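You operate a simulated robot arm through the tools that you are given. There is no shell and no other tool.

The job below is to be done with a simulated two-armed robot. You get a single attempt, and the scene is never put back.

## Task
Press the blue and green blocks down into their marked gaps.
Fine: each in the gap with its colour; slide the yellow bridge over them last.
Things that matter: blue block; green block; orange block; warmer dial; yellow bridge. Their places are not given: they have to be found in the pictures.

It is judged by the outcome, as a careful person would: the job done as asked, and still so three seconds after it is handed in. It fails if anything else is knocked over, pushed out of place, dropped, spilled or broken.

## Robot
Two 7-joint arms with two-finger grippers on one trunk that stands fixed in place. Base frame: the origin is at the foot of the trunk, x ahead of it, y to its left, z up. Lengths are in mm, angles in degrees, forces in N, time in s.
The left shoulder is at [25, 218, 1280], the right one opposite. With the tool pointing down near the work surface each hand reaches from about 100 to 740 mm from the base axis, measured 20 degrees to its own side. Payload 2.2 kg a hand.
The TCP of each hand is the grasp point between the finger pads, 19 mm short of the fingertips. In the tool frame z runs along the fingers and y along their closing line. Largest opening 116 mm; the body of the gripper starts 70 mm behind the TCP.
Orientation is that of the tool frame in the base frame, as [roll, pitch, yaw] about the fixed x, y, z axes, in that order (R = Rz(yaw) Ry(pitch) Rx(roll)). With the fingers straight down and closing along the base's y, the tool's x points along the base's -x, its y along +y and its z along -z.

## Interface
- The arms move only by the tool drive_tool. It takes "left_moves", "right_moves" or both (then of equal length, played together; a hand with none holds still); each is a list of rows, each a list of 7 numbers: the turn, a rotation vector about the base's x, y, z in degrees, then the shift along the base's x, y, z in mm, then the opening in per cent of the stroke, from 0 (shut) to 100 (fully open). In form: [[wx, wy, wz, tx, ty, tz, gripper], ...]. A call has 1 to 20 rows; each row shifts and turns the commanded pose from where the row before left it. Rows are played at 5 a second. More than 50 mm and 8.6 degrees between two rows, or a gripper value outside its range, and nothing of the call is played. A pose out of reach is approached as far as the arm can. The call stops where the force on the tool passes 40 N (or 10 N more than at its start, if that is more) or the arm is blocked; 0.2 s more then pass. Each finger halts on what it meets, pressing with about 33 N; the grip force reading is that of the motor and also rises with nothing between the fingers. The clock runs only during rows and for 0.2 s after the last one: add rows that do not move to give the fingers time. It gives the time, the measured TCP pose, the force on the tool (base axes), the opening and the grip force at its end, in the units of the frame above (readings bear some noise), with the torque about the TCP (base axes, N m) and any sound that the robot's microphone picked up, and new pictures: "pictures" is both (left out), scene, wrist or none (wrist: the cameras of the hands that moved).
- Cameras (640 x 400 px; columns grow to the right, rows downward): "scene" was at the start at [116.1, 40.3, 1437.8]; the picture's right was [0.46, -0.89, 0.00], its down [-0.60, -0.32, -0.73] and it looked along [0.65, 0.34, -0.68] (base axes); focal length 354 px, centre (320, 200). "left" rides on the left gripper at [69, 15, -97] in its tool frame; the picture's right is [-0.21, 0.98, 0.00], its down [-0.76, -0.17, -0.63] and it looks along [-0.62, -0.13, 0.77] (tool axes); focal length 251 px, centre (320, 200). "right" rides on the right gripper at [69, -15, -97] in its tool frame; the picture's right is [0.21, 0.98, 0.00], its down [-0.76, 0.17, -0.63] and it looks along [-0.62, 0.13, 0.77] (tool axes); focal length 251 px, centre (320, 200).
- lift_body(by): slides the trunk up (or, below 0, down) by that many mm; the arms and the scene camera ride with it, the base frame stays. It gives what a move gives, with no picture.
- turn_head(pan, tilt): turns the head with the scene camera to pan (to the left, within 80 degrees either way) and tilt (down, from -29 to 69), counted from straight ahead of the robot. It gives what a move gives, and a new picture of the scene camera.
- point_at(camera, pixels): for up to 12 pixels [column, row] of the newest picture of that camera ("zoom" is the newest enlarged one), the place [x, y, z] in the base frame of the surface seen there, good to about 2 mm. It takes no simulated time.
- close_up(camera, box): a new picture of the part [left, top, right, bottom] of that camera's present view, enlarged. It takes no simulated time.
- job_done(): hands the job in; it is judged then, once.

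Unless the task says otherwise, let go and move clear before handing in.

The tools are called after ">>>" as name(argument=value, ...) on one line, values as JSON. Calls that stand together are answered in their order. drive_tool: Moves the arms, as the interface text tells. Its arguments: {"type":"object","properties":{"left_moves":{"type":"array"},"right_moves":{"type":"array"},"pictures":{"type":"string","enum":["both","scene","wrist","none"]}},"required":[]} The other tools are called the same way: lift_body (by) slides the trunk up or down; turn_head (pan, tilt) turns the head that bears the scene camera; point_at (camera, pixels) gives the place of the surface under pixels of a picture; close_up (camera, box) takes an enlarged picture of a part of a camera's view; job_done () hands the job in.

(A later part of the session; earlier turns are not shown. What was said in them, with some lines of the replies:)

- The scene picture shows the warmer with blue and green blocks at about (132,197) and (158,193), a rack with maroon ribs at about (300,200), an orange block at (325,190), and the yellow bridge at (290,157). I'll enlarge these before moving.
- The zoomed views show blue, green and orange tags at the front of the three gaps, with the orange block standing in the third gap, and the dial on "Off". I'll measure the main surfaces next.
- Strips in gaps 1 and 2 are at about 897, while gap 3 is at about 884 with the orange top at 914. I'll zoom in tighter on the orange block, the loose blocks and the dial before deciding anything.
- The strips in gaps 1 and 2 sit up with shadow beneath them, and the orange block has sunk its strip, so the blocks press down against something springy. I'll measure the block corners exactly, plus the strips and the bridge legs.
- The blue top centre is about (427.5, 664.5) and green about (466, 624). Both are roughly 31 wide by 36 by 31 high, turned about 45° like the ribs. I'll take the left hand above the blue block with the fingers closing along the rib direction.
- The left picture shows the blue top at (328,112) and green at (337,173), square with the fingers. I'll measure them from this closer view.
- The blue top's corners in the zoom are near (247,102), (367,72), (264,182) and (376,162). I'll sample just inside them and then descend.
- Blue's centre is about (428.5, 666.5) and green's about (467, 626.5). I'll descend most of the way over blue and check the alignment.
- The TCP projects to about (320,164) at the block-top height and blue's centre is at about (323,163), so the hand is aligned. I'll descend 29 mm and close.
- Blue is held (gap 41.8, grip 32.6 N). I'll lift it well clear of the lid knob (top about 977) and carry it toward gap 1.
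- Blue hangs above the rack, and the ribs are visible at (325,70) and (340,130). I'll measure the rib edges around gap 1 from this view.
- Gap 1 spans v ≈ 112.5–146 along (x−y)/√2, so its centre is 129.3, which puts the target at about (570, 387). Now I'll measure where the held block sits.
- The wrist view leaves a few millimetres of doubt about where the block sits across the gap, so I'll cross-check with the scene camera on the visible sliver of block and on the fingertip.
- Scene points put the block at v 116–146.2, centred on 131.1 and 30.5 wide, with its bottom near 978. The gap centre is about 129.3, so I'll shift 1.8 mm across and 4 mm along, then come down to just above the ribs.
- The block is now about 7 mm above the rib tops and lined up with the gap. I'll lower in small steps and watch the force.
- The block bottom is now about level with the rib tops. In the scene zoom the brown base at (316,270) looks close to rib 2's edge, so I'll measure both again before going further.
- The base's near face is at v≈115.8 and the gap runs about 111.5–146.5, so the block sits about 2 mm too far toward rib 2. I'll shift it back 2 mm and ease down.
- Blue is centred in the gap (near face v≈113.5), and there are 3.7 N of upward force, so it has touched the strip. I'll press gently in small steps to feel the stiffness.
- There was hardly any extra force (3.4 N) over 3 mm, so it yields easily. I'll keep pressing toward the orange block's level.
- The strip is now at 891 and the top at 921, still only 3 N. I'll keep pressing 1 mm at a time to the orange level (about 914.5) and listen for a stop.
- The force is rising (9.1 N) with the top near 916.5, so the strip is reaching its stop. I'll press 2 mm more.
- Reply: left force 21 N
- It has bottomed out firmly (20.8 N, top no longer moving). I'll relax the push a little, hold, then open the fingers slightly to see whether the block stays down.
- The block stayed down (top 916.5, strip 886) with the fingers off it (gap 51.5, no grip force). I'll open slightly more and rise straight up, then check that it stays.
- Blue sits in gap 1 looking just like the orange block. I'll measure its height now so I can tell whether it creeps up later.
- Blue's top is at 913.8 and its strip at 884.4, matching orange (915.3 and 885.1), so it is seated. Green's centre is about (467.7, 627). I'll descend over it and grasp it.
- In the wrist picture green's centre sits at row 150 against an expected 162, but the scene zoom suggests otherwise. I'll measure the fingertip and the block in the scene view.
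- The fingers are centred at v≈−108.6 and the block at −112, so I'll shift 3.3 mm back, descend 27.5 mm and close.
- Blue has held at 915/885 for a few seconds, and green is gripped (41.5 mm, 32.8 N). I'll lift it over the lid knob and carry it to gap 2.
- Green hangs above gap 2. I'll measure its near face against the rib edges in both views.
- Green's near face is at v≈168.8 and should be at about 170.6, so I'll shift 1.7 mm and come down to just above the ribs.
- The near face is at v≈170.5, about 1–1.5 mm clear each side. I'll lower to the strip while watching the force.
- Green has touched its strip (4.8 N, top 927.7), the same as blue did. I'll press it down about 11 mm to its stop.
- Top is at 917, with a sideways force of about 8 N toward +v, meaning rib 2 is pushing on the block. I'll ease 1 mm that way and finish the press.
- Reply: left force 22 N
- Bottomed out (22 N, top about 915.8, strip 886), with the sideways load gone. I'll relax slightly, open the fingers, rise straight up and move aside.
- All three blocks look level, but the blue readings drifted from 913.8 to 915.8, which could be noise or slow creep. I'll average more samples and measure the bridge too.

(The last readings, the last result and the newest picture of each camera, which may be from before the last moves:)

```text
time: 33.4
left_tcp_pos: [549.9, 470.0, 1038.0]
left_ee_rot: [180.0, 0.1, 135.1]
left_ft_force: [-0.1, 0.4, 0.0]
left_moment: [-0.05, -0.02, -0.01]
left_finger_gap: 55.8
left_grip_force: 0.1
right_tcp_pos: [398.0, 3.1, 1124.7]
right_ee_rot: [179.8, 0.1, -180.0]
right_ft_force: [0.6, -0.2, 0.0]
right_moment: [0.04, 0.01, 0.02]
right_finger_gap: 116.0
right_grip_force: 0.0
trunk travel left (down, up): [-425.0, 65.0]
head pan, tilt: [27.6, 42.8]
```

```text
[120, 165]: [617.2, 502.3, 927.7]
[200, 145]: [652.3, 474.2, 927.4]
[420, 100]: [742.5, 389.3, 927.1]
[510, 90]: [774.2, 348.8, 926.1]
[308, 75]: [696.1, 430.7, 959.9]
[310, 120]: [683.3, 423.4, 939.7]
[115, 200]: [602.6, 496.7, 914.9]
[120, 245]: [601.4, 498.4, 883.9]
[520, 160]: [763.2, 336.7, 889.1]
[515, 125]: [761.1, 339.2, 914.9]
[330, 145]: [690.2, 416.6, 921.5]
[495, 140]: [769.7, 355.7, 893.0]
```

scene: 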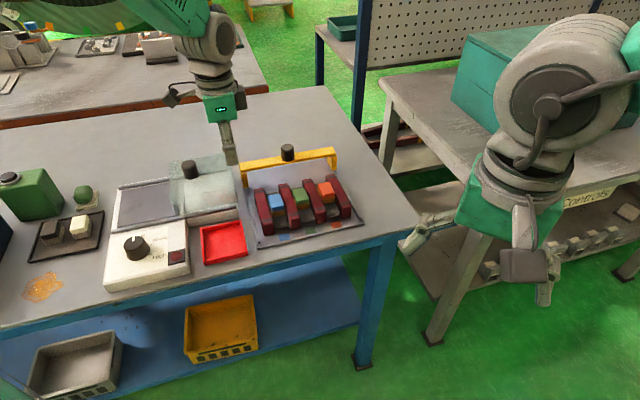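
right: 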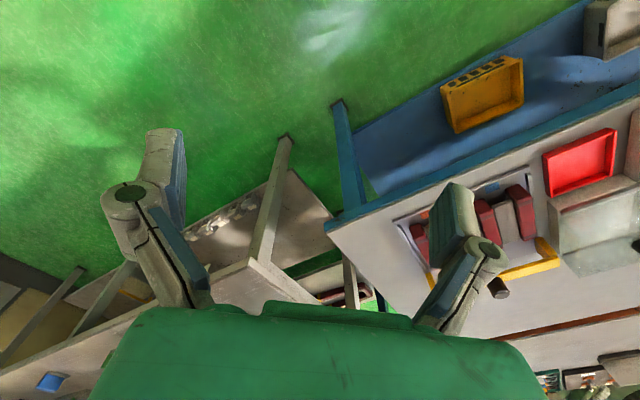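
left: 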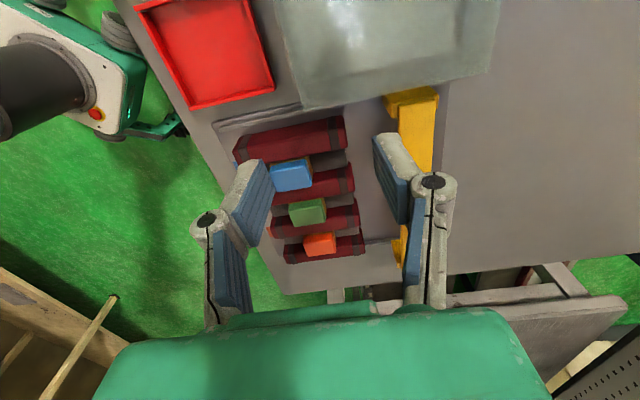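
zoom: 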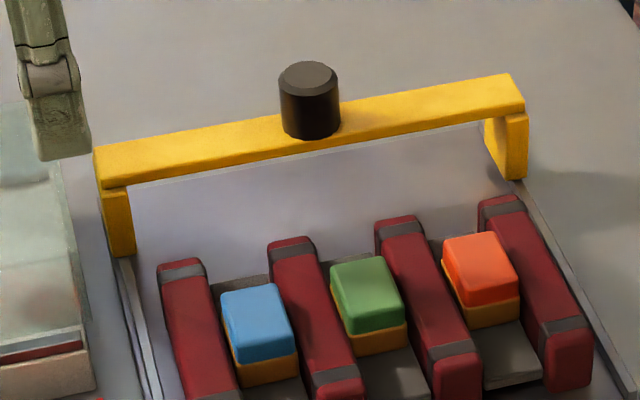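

All tops average about 915 and the strips about 885, so both blocks are seated and holding. The bridge knob is at about (697, 431) and runs from 927 to 960, with a diameter near 32. I'll bring the left hand above it, tilting the tool 20° outward for reach, with the fingers closing along the slide direction.

>>> drive_tool(left_moves=[[0, 0, 0, 35, 0, 0, 60], [-4.71, -4.71, 0, 37, -9, 0, 60], [-4.71, -4.71, 0, 37, -15, 0, 60], [-4.71, -4.71, 0, 36, -15, -15, 60], [0, 0, 0, 0, 0, -10, 60], [0, 0, 0, 0, 0, 0, 60]])

>>> close_up(camera="scene", box=[225, 110, 355, 210])

```text
time: 34.8
left_tcp_pos: [695.1, 433.8, 1011.8]
left_ee_rot: [180.0, 20.2, 135.1]
left_ft_force: [-0.6, -0.1, -0.4]
left_moment: [0.02, -0.06, -0.02]
left_finger_gap: 69.8
left_grip_force: 0.0
right_tcp_pos: [397.3, 4.7, 1126.9]
right_ee_rot: [180.0, 0.1, -179.9]
right_ft_force: [-0.9, -0.7, 0.7]
right_moment: [0.01, -0.02, 0.0]
right_finger_gap: 116.3
right_grip_force: 0.1
trunk travel left (down, up): [-425.0, 65.0]
head pan, tilt: [27.6, 42.8]
```

scene: 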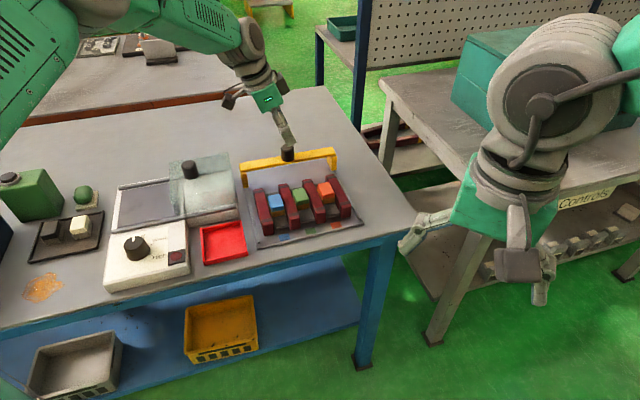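
left: 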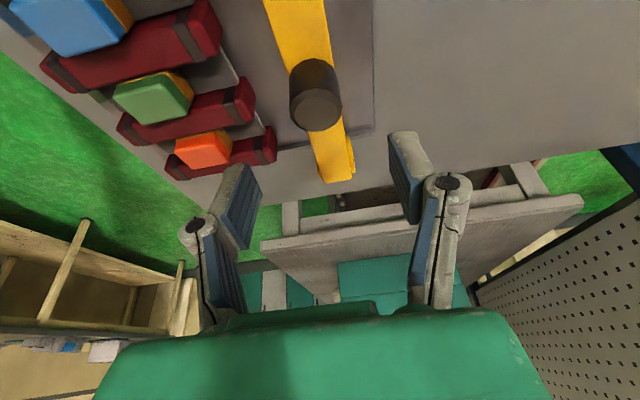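

```text
4.00 times, centred on (290, 160) of scene
```

zoom: 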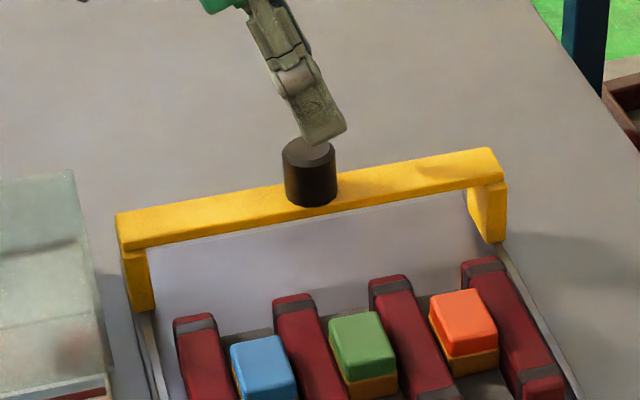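

The hand reached it; the knob top is at (315,108) in the left picture. I'll get precise positions for the knob top and the finger pads.

>>> point_at(camera="left", pixels=[[316, 108], [297, 108], [336, 105], [316, 122], [316, 95], [255, 180], [395, 145], [245, 165], [340, 150], [310, 30], [230, 215], [405, 200]])

>>> point_at(camera="zoom", pixels=[[300, 148], [310, 150], [325, 155], [310, 190], [325, 125], [340, 120], [305, 135], [310, 100]])

>>> close_up(camera="left", box=[220, 40, 420, 220])

```text
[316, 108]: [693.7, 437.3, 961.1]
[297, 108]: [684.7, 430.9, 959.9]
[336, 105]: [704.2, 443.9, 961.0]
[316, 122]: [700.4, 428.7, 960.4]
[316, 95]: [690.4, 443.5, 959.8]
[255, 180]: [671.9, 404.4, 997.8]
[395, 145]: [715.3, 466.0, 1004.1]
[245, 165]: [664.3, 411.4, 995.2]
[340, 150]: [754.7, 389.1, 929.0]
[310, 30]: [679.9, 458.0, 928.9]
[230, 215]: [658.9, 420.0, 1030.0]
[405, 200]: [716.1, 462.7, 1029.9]
```

```text
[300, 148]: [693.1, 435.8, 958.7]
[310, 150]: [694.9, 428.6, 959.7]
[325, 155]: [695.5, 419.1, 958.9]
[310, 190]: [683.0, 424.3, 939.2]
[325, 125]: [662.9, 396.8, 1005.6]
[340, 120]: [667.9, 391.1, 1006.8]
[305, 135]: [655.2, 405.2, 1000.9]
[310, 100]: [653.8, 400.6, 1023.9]
```

```text
2.22 times, centred on (320, 130) of left
```

zoom: 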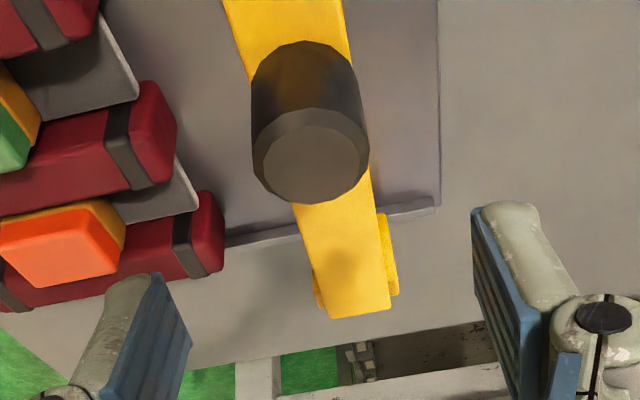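

Fingers straddle the knob centrally (mid u≈798 against knob u≈797). I'll descend 57 mm so the tips stop just above the beam top at 927.

>>> drive_tool(left_moves=[[0, 0, 0, 0, 0, -25, 60], [0, 0, 0, 0, 0, -20, 60], [0, 0, 0, 0, 0, -7, 60], [0, 0, 0, 0, 0, -4, 60], [0, 0, 0, 0, 0, 0, 60]])

>>> close_up(camera="scene", box=[225, 110, 355, 210])

>>> close_up(camera="left", box=[220, 80, 420, 240])

```text
time: 36.0
left_tcp_pos: [696.4, 431.1, 956.5]
left_ee_rot: [-180.0, 20.1, 135.0]
left_ft_force: [0.1, 0.6, -0.4]
left_moment: [0.03, 0.0, 0.01]
left_finger_gap: 69.5
left_grip_force: 0.1
right_tcp_pos: [397.6, 4.2, 1125.9]
right_ee_rot: [179.9, 0.2, 180.0]
right_ft_force: [0.1, -0.1, -1.3]
right_moment: [0.02, 0.01, -0.04]
right_finger_gap: 116.1
right_grip_force: 0.1
trunk travel left (down, up): [-425.0, 65.0]
head pan, tilt: [27.6, 42.8]
```

scene: 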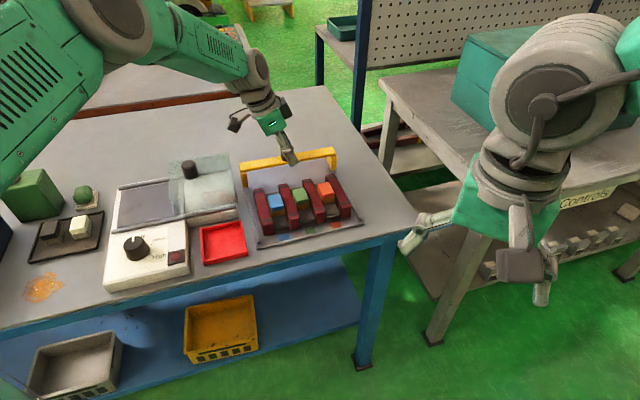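
left: 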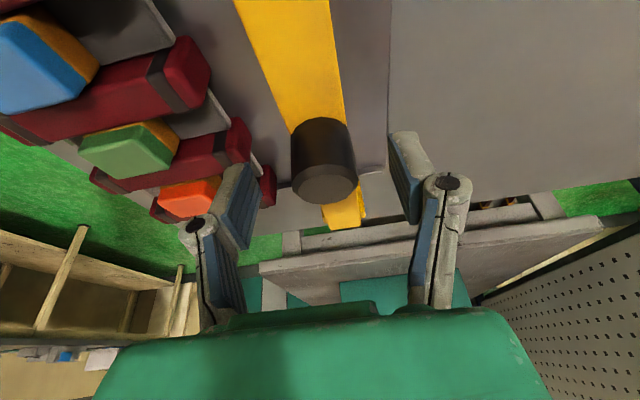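

```text
4.00 times, centred on (290, 160) of scene
```

zoom: 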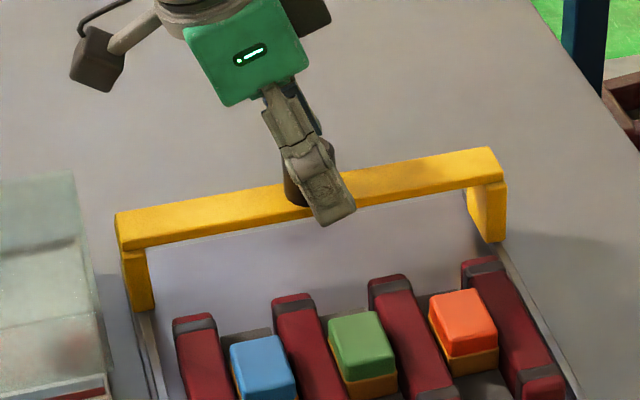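

```text
2.50 times, centred on (320, 160) of left
```

zoom: 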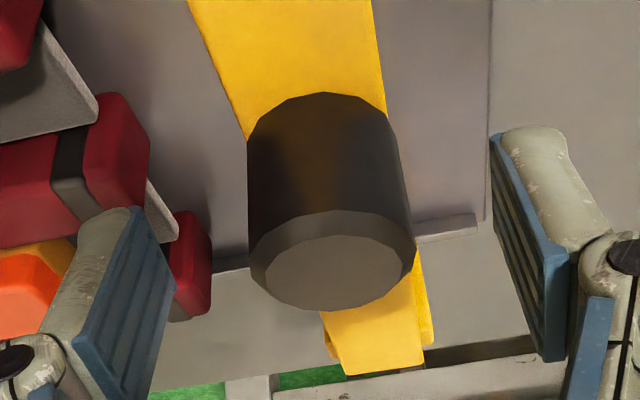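

The knob's top centre lies at about (325,187), right where the TCP projects. I'll close on it.

>>> drive_tool(left_moves=[[0, 0, 0, 0, 0, 0, 45], [0, 0, 0, 0, 0, 0, 35], [0, 0, 0, 0, 0, 0, 20], [0, 0, 0, 0, 0, 0, 20], [0, 0, 0, 0, 0, 0, 20]])

>>> close_up(camera="scene", box=[225, 110, 355, 210])

```text
time: 37.2
left_tcp_pos: [697.0, 430.6, 956.7]
left_ee_rot: [-179.9, 20.0, 135.0]
left_ft_force: [-0.4, -0.5, -1.3]
left_moment: [-0.02, 0.03, 0.05]
left_finger_gap: 31.7
left_grip_force: 45.4
right_tcp_pos: [395.1, 4.6, 1126.2]
right_ee_rot: [-180.0, 0.1, -180.0]
right_ft_force: [-0.1, -0.2, 0.5]
right_moment: [0.0, 0.02, 0.0]
right_finger_gap: 116.1
right_grip_force: 0.1
trunk travel left (down, up): [-425.0, 65.0]
head pan, tilt: [27.6, 42.8]
```

scene: 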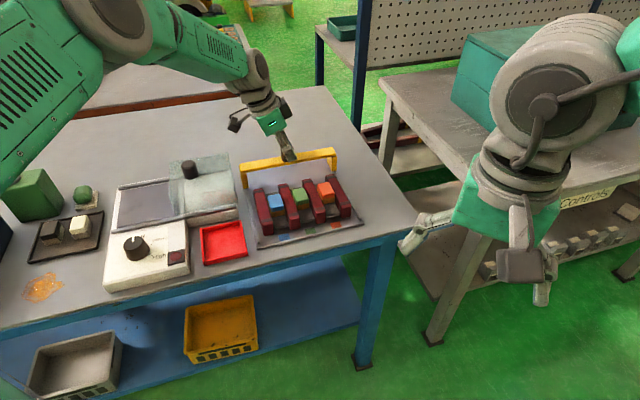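
left: 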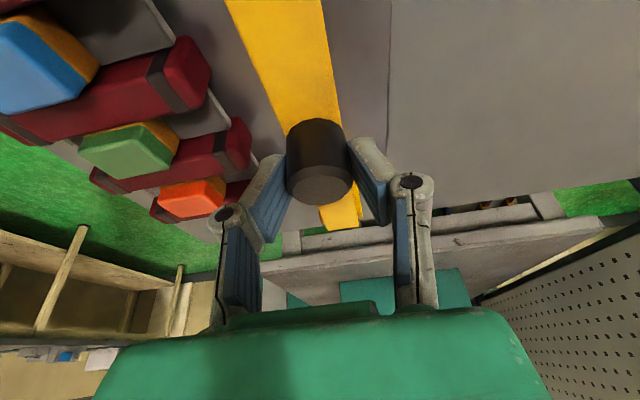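

```text
4.00 times, centred on (290, 160) of scene
```

zoom: 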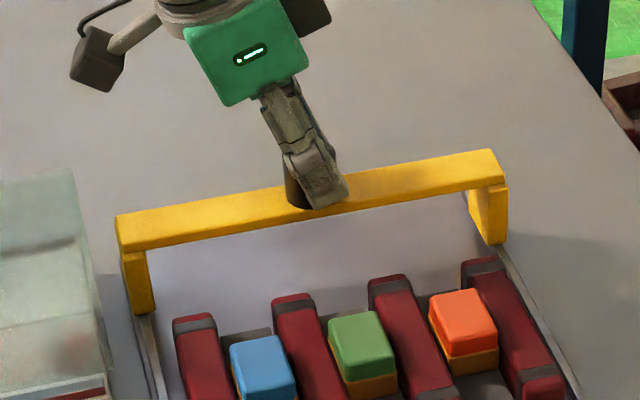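

The knob is gripped (31.7 mm, 45 N). The rails run at 45°, so I'll draw the bridge 60 mm along (−0.707, −0.707) and watch the forces.

>>> drive_tool(left_moves=[[0, 0, 0, -3.54, -3.54, 0, 20], [0, 0, 0, -3.54, -3.54, 0, 20], [0, 0, 0, -7.07, -7.07, 0, 20], [0, 0, 0, -7.07, -7.07, 0, 20], [0, 0, 0, -7.07, -7.07, 0, 20], [0, 0, 0, -7.07, -7.07, 0, 20], [0, 0, 0, -7.07, -7.07, 0, 20], [0, 0, 0, 0, 0, 0, 20]])

>>> close_up(camera="scene", box=[230, 130, 370, 250])

>>> point_at(camera="scene", pixels=[[260, 172], [320, 160], [262, 178], [320, 165], [269, 240], [352, 222]])

```text
time: 39.0
left_tcp_pos: [653.7, 387.6, 957.5]
left_ee_rot: [-179.9, 20.1, 135.2]
left_ft_force: [1.8, -2.8, -4.0]
left_moment: [-0.4, -0.73, -0.05]
left_finger_gap: 31.9
left_grip_force: 44.6
right_tcp_pos: [398.1, 5.1, 1125.1]
right_ee_rot: [-180.0, 0.1, -180.0]
right_ft_force: [-0.8, 0.5, -0.4]
right_moment: [0.03, 0.02, 0.03]
right_finger_gap: 116.0
right_grip_force: 0.0
trunk travel left (down, up): [-425.0, 65.0]
head pan, tilt: [27.6, 42.8]
```

scene: 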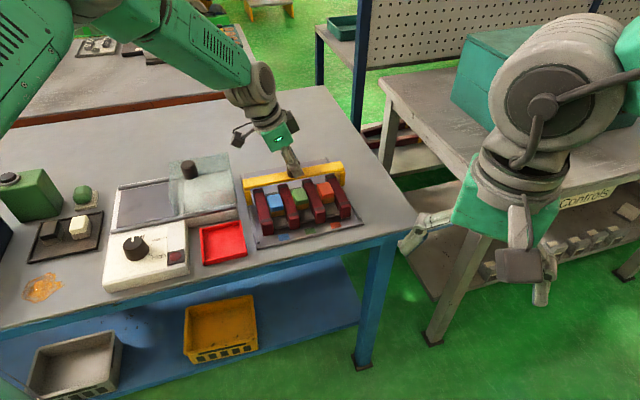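
left: 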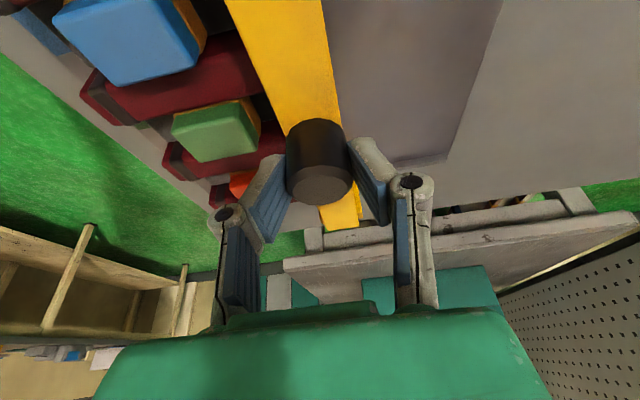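

```text
3.33 times, centred on (300, 190) of scene
```

zoom: 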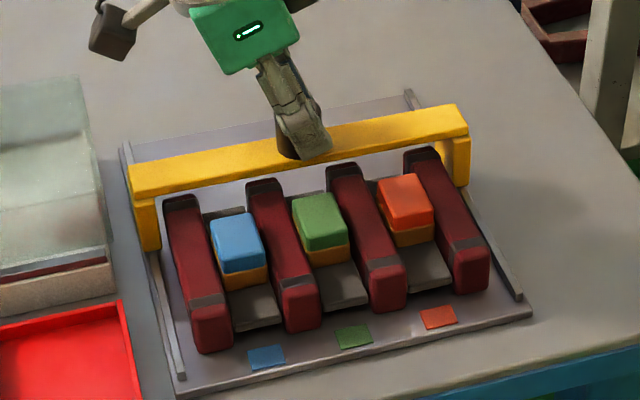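

```text
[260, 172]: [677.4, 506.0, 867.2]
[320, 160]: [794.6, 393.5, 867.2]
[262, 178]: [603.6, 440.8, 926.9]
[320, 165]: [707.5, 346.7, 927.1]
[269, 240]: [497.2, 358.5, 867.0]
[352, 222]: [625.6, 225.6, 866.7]
```

The bridge slid 60 mm smoothly with little force. Before it reaches the blocks I'll check the beam's underside height against the 915 block tops.

>>> close_up(camera="scene", box=[230, 150, 300, 210])

>>> point_at(camera="zoom", pixels=[[180, 210], [180, 225], [180, 235], [180, 242], [280, 195], [280, 210], [280, 220], [280, 228], [180, 195], [180, 175], [280, 165], [150, 330]])

```text
6.67 times, centred on (265, 180) of scene
```

zoom: 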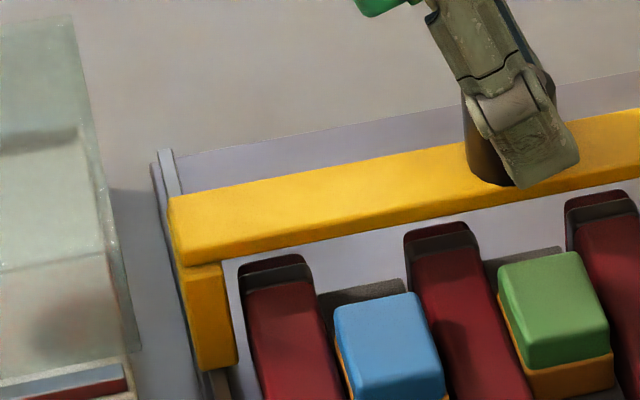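

```text
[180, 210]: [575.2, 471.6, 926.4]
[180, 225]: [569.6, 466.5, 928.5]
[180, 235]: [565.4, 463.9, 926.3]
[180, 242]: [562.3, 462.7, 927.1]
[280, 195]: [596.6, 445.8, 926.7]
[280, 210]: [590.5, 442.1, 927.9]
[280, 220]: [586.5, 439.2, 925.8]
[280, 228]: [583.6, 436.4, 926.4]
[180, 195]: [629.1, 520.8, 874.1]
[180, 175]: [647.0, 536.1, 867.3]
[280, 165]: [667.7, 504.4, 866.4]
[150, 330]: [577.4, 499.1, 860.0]
```

>>> point_at(camera="zoom", pixels=[[200, 252], [200, 256], [200, 260], [240, 248], [240, 253], [340, 228], [340, 233], [340, 236], [420, 218], [210, 280], [225, 360], [340, 180]])

```text
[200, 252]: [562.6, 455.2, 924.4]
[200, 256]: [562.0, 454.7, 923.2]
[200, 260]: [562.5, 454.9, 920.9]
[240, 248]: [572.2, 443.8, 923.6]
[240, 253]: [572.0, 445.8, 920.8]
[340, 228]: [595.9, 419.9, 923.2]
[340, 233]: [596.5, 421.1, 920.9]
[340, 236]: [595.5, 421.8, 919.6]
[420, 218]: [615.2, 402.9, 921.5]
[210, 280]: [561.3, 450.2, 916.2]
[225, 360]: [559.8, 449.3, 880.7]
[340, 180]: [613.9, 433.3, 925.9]
```

The beam's underside is at about 919, clearing the 915 tops by about 4 mm. It needs about 63 mm more to centre over the blocks, so I'll go 30 mm first and check the force at the blocks' back edge.

>>> drive_tool(left_moves=[[0, 0, 0, -5.3, -5.3, 0, 20], [0, 0, 0, -5.3, -5.3, 0, 20], [0, 0, 0, -3.54, -3.54, 0, 20], [0, 0, 0, -3.54, -3.54, 0, 20], [0, 0, 0, -3.54, -3.54, 0, 20], [0, 0, 0, 0, 0, 0, 20]])

>>> close_up(camera="scene", box=[235, 145, 355, 235])

```text
time: 40.4
left_tcp_pos: [631.9, 367.4, 956.5]
left_ee_rot: [-179.9, 20.0, 135.0]
left_ft_force: [4.8, -4.1, -4.2]
left_moment: [-0.23, -0.21, 0.01]
left_finger_gap: 31.8
left_grip_force: 45.1
right_tcp_pos: [396.9, 3.9, 1125.5]
right_ee_rot: [-179.9, 0.1, 180.0]
right_ft_force: [-0.7, 0.1, -1.0]
right_moment: [0.02, 0.01, 0.0]
right_finger_gap: 116.1
right_grip_force: 0.2
trunk travel left (down, up): [-425.0, 65.0]
head pan, tilt: [27.6, 42.8]
```

scene: 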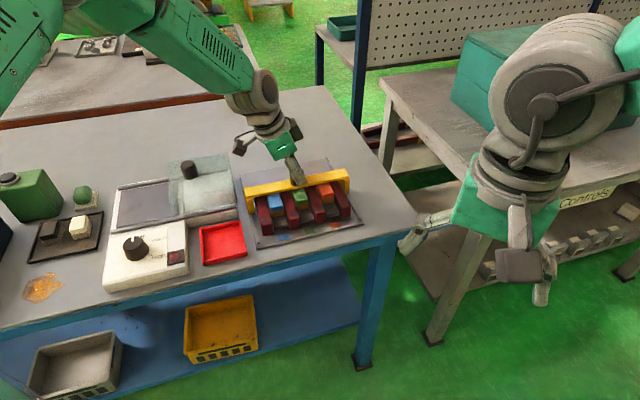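
left: 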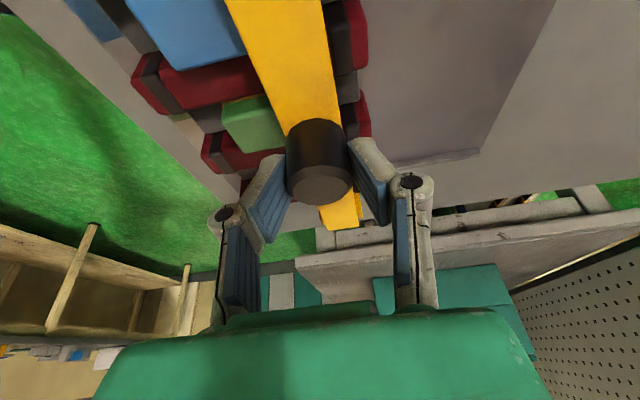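

```text
4.44 times, centred on (295, 190) of scene
```

zoom: 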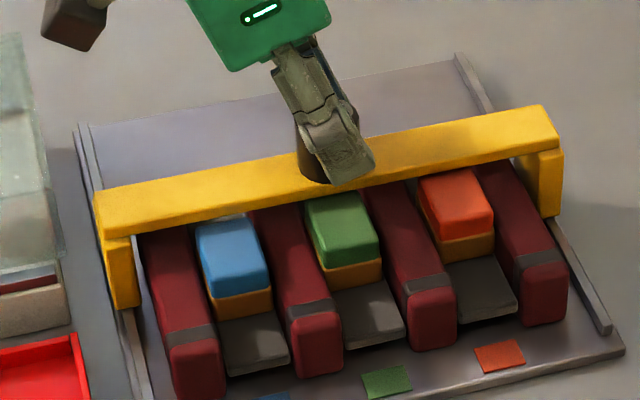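

The beam passes over the blocks without resistance; only a small sideways force of about 6 N from the rails. I'll ease that and slide the last 33 mm.

>>> drive_tool(left_moves=[[0, 0, 0, -3.1, -3.9, 0, 20], [0, 0, 0, -3.54, -3.54, 0, 20], [0, 0, 0, -3.54, -3.54, 0, 20], [0, 0, 0, -3.54, -3.54, 0, 20], [0, 0, 0, -3.54, -3.54, 0, 20], [0, 0, 0, -3.54, -3.54, 0, 20], [0, 0, 0, -2.2, -2.2, 0, 20], [0, 0, 0, 0, 0, 0, 20]])

>>> close_up(camera="scene", box=[235, 145, 355, 235])

>>> point_at(camera="zoom", pixels=[[160, 215], [160, 225], [160, 235], [160, 245], [450, 150], [450, 160], [450, 170], [450, 180], [220, 270], [340, 245], [460, 220], [330, 130]])

```text
time: 42.2
left_tcp_pos: [613.6, 348.9, 956.7]
left_ee_rot: [179.8, 20.2, 135.2]
left_ft_force: [19.4, 18.6, 0.7]
left_moment: [0.62, 0.04, 0.07]
left_finger_gap: 32.1
left_grip_force: 45.4
right_tcp_pos: [399.3, 5.9, 1125.2]
right_ee_rot: [-179.9, 0.0, -180.0]
right_ft_force: [-0.8, 0.5, -0.3]
right_moment: [-0.01, -0.02, 0.01]
right_finger_gap: 115.9
right_grip_force: 0.1
trunk travel left (down, up): [-425.0, 65.0]
head pan, tilt: [27.6, 42.8]
```

scene: 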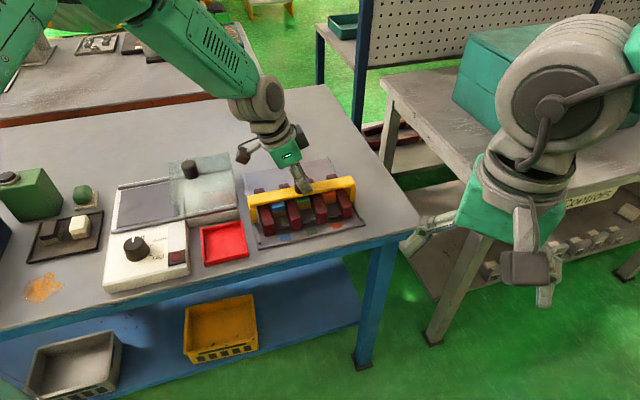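
left: 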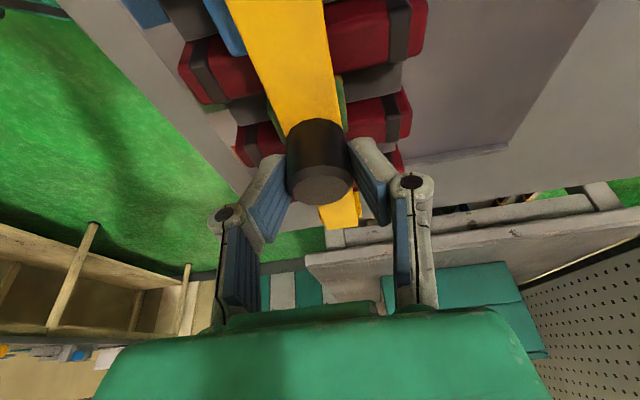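

```text
4.44 times, centred on (295, 190) of scene
```

zoom: 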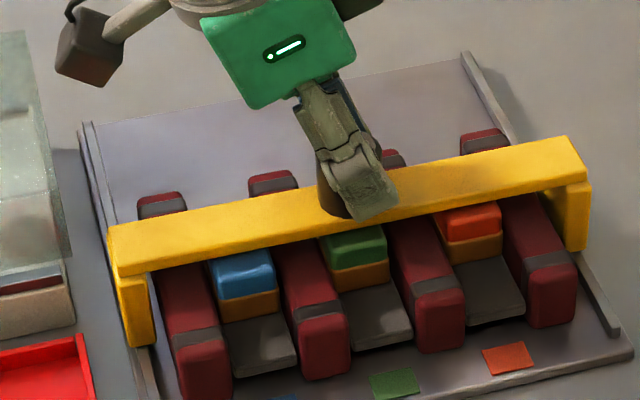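

```text
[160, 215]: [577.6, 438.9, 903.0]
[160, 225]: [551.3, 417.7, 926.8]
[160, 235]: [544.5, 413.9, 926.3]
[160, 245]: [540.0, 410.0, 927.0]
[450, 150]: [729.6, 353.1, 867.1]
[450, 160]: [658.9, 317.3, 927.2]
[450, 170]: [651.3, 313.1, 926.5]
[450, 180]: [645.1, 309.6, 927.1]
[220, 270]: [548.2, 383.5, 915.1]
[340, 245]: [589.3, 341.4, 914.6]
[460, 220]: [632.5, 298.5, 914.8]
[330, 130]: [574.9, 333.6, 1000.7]
```

The bridge met about 27 N of resistance with the beam centred near u≈679, over the blocks. I'll ease the pull off and look closely at what it met.

>>> drive_tool(left_moves=[[0, 0, 0, 1.4, 1.4, 0, 20], [0, 0, 0, 1.4, 1.4, 0, 20], [0, 0, 0, 0, 0, 0, 20]])

>>> close_up(camera="scene", box=[240, 190, 300, 240])

>>> close_up(camera="scene", box=[310, 170, 365, 230])

>>> close_up(camera="left", box=[140, 0, 440, 200])

```text
time: 43.0
left_tcp_pos: [613.7, 348.3, 956.9]
left_ee_rot: [179.9, 20.2, 135.0]
left_ft_force: [12.4, 16.1, 1.1]
left_moment: [0.14, -0.77, 0.25]
left_finger_gap: 32.3
left_grip_force: 44.9
right_tcp_pos: [397.8, 5.3, 1125.8]
right_ee_rot: [180.0, 0.1, -180.0]
right_ft_force: [-0.8, 0.2, 0.2]
right_moment: [-0.01, -0.01, -0.03]
right_finger_gap: 116.0
right_grip_force: 0.0
trunk travel left (down, up): [-425.0, 65.0]
head pan, tilt: [27.6, 42.8]
```

scene: 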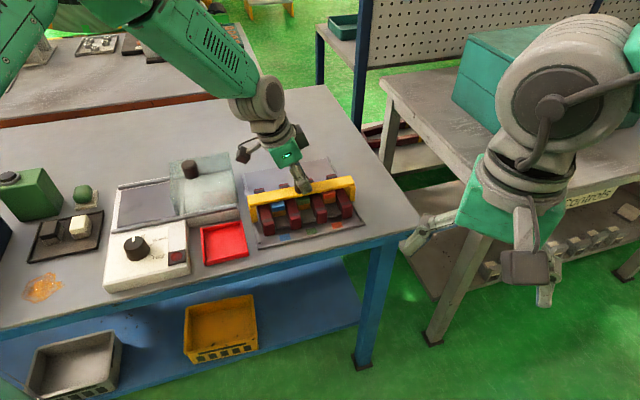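
left: 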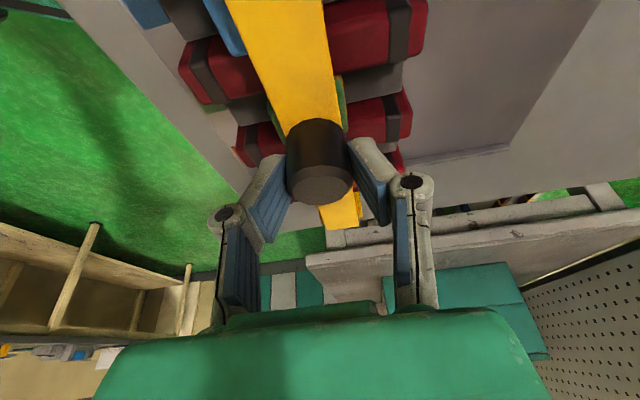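

```text
8.00 times, centred on (270, 215) of scene
```

zoom: 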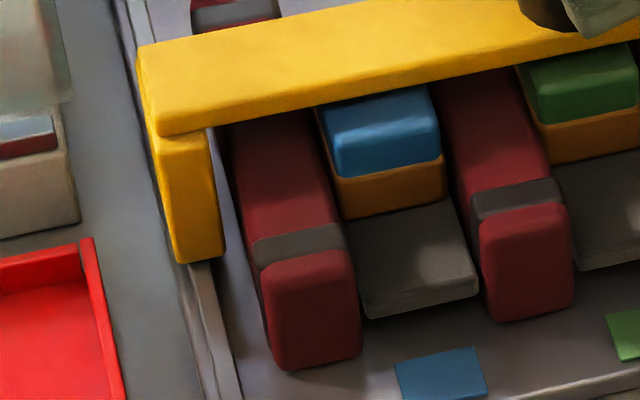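

```text
6.67 times, centred on (338, 200) of scene
```

zoom: 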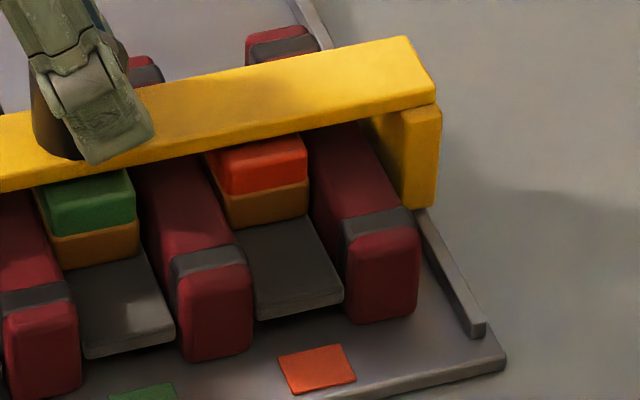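

```text
2.00 times, centred on (290, 100) of left
```

zoom: 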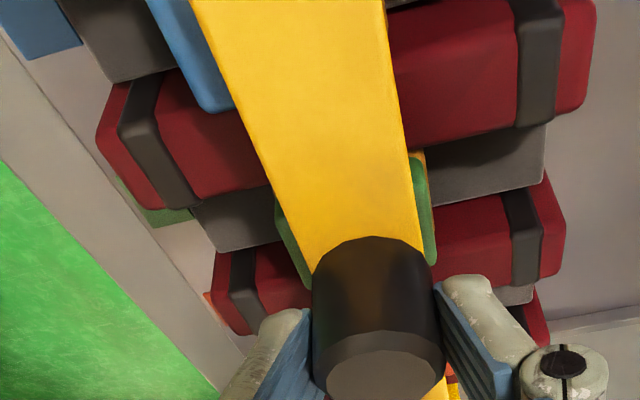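

Nothing is in the way: the position hasn't changed while backing off, so the bridge has reached its end stop, centred over the three blocks. I'll relieve the remaining pull before letting go.

>>> drive_tool(left_moves=[[0, 0, 0, 1.4, 1.4, 0, 20], [0, 0, 0, 1.4, 1.4, 0, 20], [0, 0, 0, 0, 0, 0, 20]], pictures="none")

```text
time: 43.8
left_tcp_pos: [613.3, 347.6, 957.3]
left_ee_rot: [-179.7, 20.0, 135.0]
left_ft_force: [0.1, 3.1, 1.3]
left_moment: [-0.75, -0.53, -0.07]
left_finger_gap: 32.1
left_grip_force: 44.8
right_tcp_pos: [397.1, 3.3, 1125.2]
right_ee_rot: [180.0, 0.0, -179.9]
right_ft_force: [-0.6, -0.4, 0.0]
right_moment: [-0.02, 0.01, -0.05]
right_finger_gap: 115.8
right_grip_force: 0.1
trunk travel left (down, up): [-425.0, 65.0]
head pan, tilt: [27.6, 42.8]
```

The force is down to about 3 N with the bridge still at the same place. I'll open, rise straight up off the knob and clear the area.

>>> drive_tool(left_moves=[[0, 0, 0, 0, 0, 0, 30], [0, 0, 0, 0, 0, 0, 55], [0, 0, 0, 0, 0, 0, 55], [0, 0, 0, 0, 0, 10, 55], [0, 0, 0, 0, 0, 25, 55], [0, 0, 0, 0, 0, 40, 55], [0, 0, 0, 0, 0, 30, 55], [4.71, 4.71, 0, -25, 30, 10, 55], [4.71, 4.71, 0, -30, 35, 0, 55], [4.71, 4.71, 0, -30, 35, 0, 55], [0, 0, 0, -20, 30, 0, 55], [0, 0, 0, 0, 0, 0, 55]])

>>> close_up(camera="scene", box=[235, 145, 365, 245])

>>> point_at(camera="zoom", pixels=[[150, 225], [150, 235], [440, 165], [440, 180], [215, 265], [235, 255], [330, 250], [345, 235], [450, 220], [250, 330], [360, 305], [470, 285]])

```text
time: 46.4
left_tcp_pos: [512.1, 479.4, 1070.9]
left_ee_rot: [-179.9, 0.2, 135.0]
left_ft_force: [-0.3, -0.2, 0.2]
left_moment: [0.02, 0.0, 0.02]
left_finger_gap: 63.7
left_grip_force: 0.0
right_tcp_pos: [398.8, 4.6, 1126.3]
right_ee_rot: [179.9, 0.1, -179.9]
right_ft_force: [0.0, 0.9, -0.5]
right_moment: [-0.01, 0.02, 0.0]
right_finger_gap: 116.0
right_grip_force: 0.0
trunk travel left (down, up): [-425.0, 65.0]
head pan, tilt: [27.6, 42.8]
```

scene: 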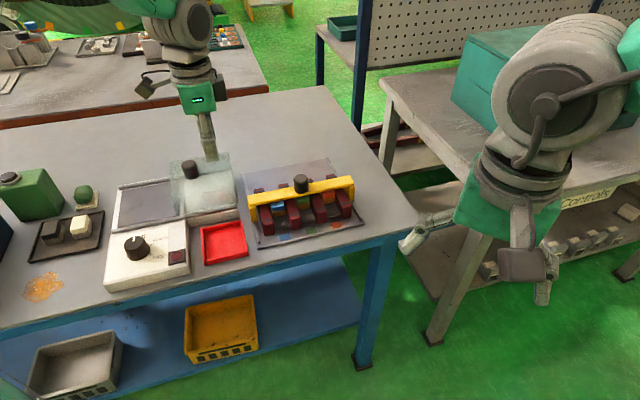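
left: 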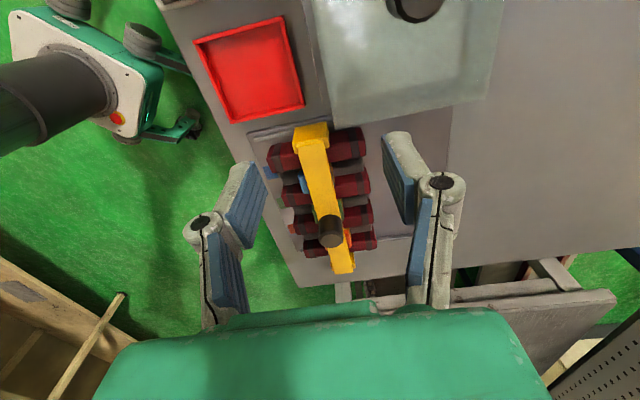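

```text
4.00 times, centred on (300, 195) of scene
```

zoom: 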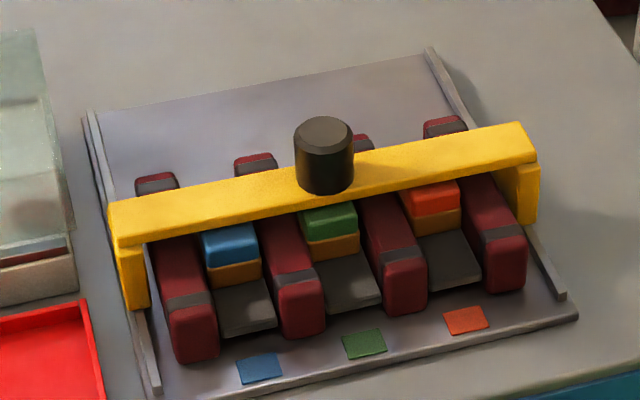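

```text
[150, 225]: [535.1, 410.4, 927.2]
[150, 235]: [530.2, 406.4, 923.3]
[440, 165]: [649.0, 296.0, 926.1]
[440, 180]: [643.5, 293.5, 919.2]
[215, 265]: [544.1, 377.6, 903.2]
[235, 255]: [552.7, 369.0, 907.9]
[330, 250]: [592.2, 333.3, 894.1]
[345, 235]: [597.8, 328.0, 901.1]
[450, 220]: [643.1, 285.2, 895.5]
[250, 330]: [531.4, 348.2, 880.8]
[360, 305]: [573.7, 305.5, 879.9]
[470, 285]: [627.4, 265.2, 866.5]
```

The bridge stands over all three blocks and the hand is clear. I'll wait a couple of seconds and recheck the block heights, the dial and the surroundings.

>>> drive_tool(left_moves=[[0, 0, 0, -10, 10, 0, 55], [0, 0, 0, -10, 10, 0, 55], [0, 0, 0, -10, 10, 0, 55], [0, 0, 0, 0, 0, 0, 55], [0, 0, 0, 0, 0, 0, 55], [0, 0, 0, 0, 0, 0, 55], [0, 0, 0, 0, 0, 0, 55], [0, 0, 0, 0, 0, 0, 55], [0, 0, 0, 0, 0, 0, 55], [0, 0, 0, 0, 0, 0, 55], [0, 0, 0, 0, 0, 0, 55], [0, 0, 0, 0, 0, 0, 55]])

>>> close_up(camera="scene", box=[245, 180, 355, 250])

>>> point_at(camera="zoom", pixels=[[200, 225], [215, 220], [205, 230], [325, 195], [345, 190], [335, 200], [460, 165], [475, 165], [220, 300], [350, 275], [475, 245], [225, 285]])

>>> close_up(camera="scene", box=[90, 140, 250, 300])

```text
time: 49.0
left_tcp_pos: [480.5, 509.1, 1072.3]
left_ee_rot: [-180.0, 0.2, 135.1]
left_ft_force: [0.0, 1.0, 0.3]
left_moment: [-0.03, 0.01, 0.0]
left_finger_gap: 63.9
left_grip_force: 0.0
right_tcp_pos: [396.6, 3.4, 1126.1]
right_ee_rot: [179.9, 0.1, -179.9]
right_ft_force: [-0.6, 0.0, 0.2]
right_moment: [0.0, 0.02, -0.01]
right_finger_gap: 115.8
right_grip_force: 0.1
trunk travel left (down, up): [-425.0, 65.0]
head pan, tilt: [27.6, 42.8]
```

scene: 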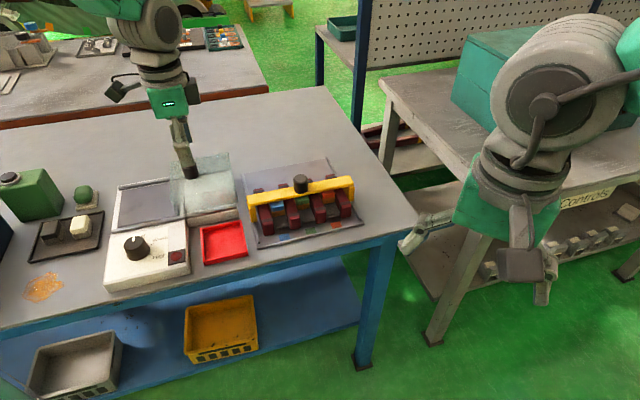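
left: 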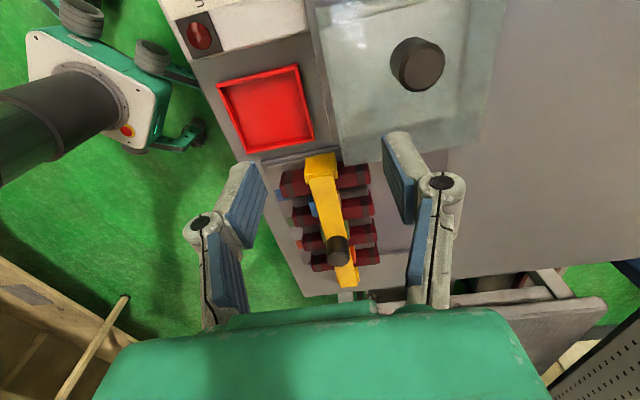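

```text
5.71 times, centred on (300, 215) of scene
```

zoom: 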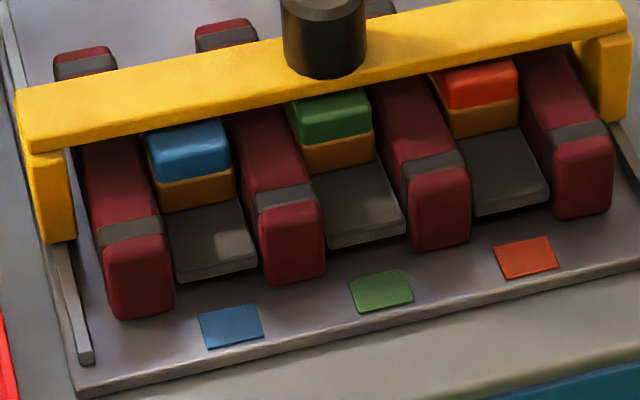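

```text
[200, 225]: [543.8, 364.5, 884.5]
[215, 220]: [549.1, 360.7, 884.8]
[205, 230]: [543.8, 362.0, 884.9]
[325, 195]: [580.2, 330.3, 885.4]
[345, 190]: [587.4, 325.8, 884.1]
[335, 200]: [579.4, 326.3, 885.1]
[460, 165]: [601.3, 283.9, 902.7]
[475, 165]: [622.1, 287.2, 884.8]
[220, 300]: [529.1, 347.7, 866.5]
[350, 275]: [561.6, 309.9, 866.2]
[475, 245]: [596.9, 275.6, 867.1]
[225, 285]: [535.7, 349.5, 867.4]
```

```text
2.50 times, centred on (170, 220) of scene
```

zoom: 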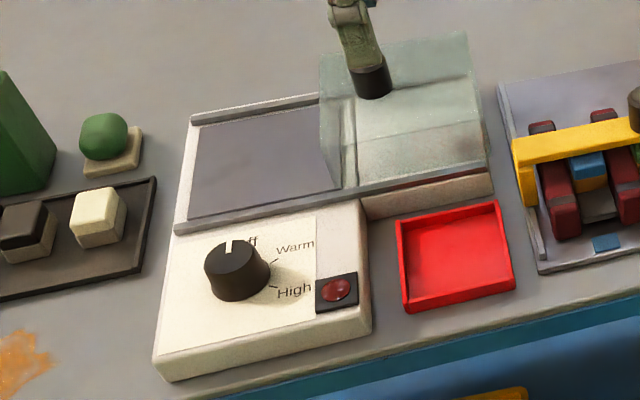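

All three strips are steady at about 885 in the zoom, blue and green sit in their own gaps under the bridge, the dial is still on Off and nothing else has moved. The hand is clear, so I'm handing the job in.

>>> job_done()

```text
The job is handed in.
```

The blue and green blocks are pressed down into their own marked gaps. The yellow bridge was slid over all three blocks last.

- **Blocks:** Both went down until they bottomed out, level with the orange block. Their tops read about 915 mm just before the bridge went over, and the strips under them still read about 885 mm just before I handed in.
- **Bridge:** I pulled it by its knob until it reached what appears to be its end stop. It stands over the three blocks and cleared their tops by about 4 mm.
- **Left alone:** I did not use the warmer. Its dial is still on Off, the orange block is where it was, and I saw nothing else out of place.

Both hands were clear before I handed the job in.
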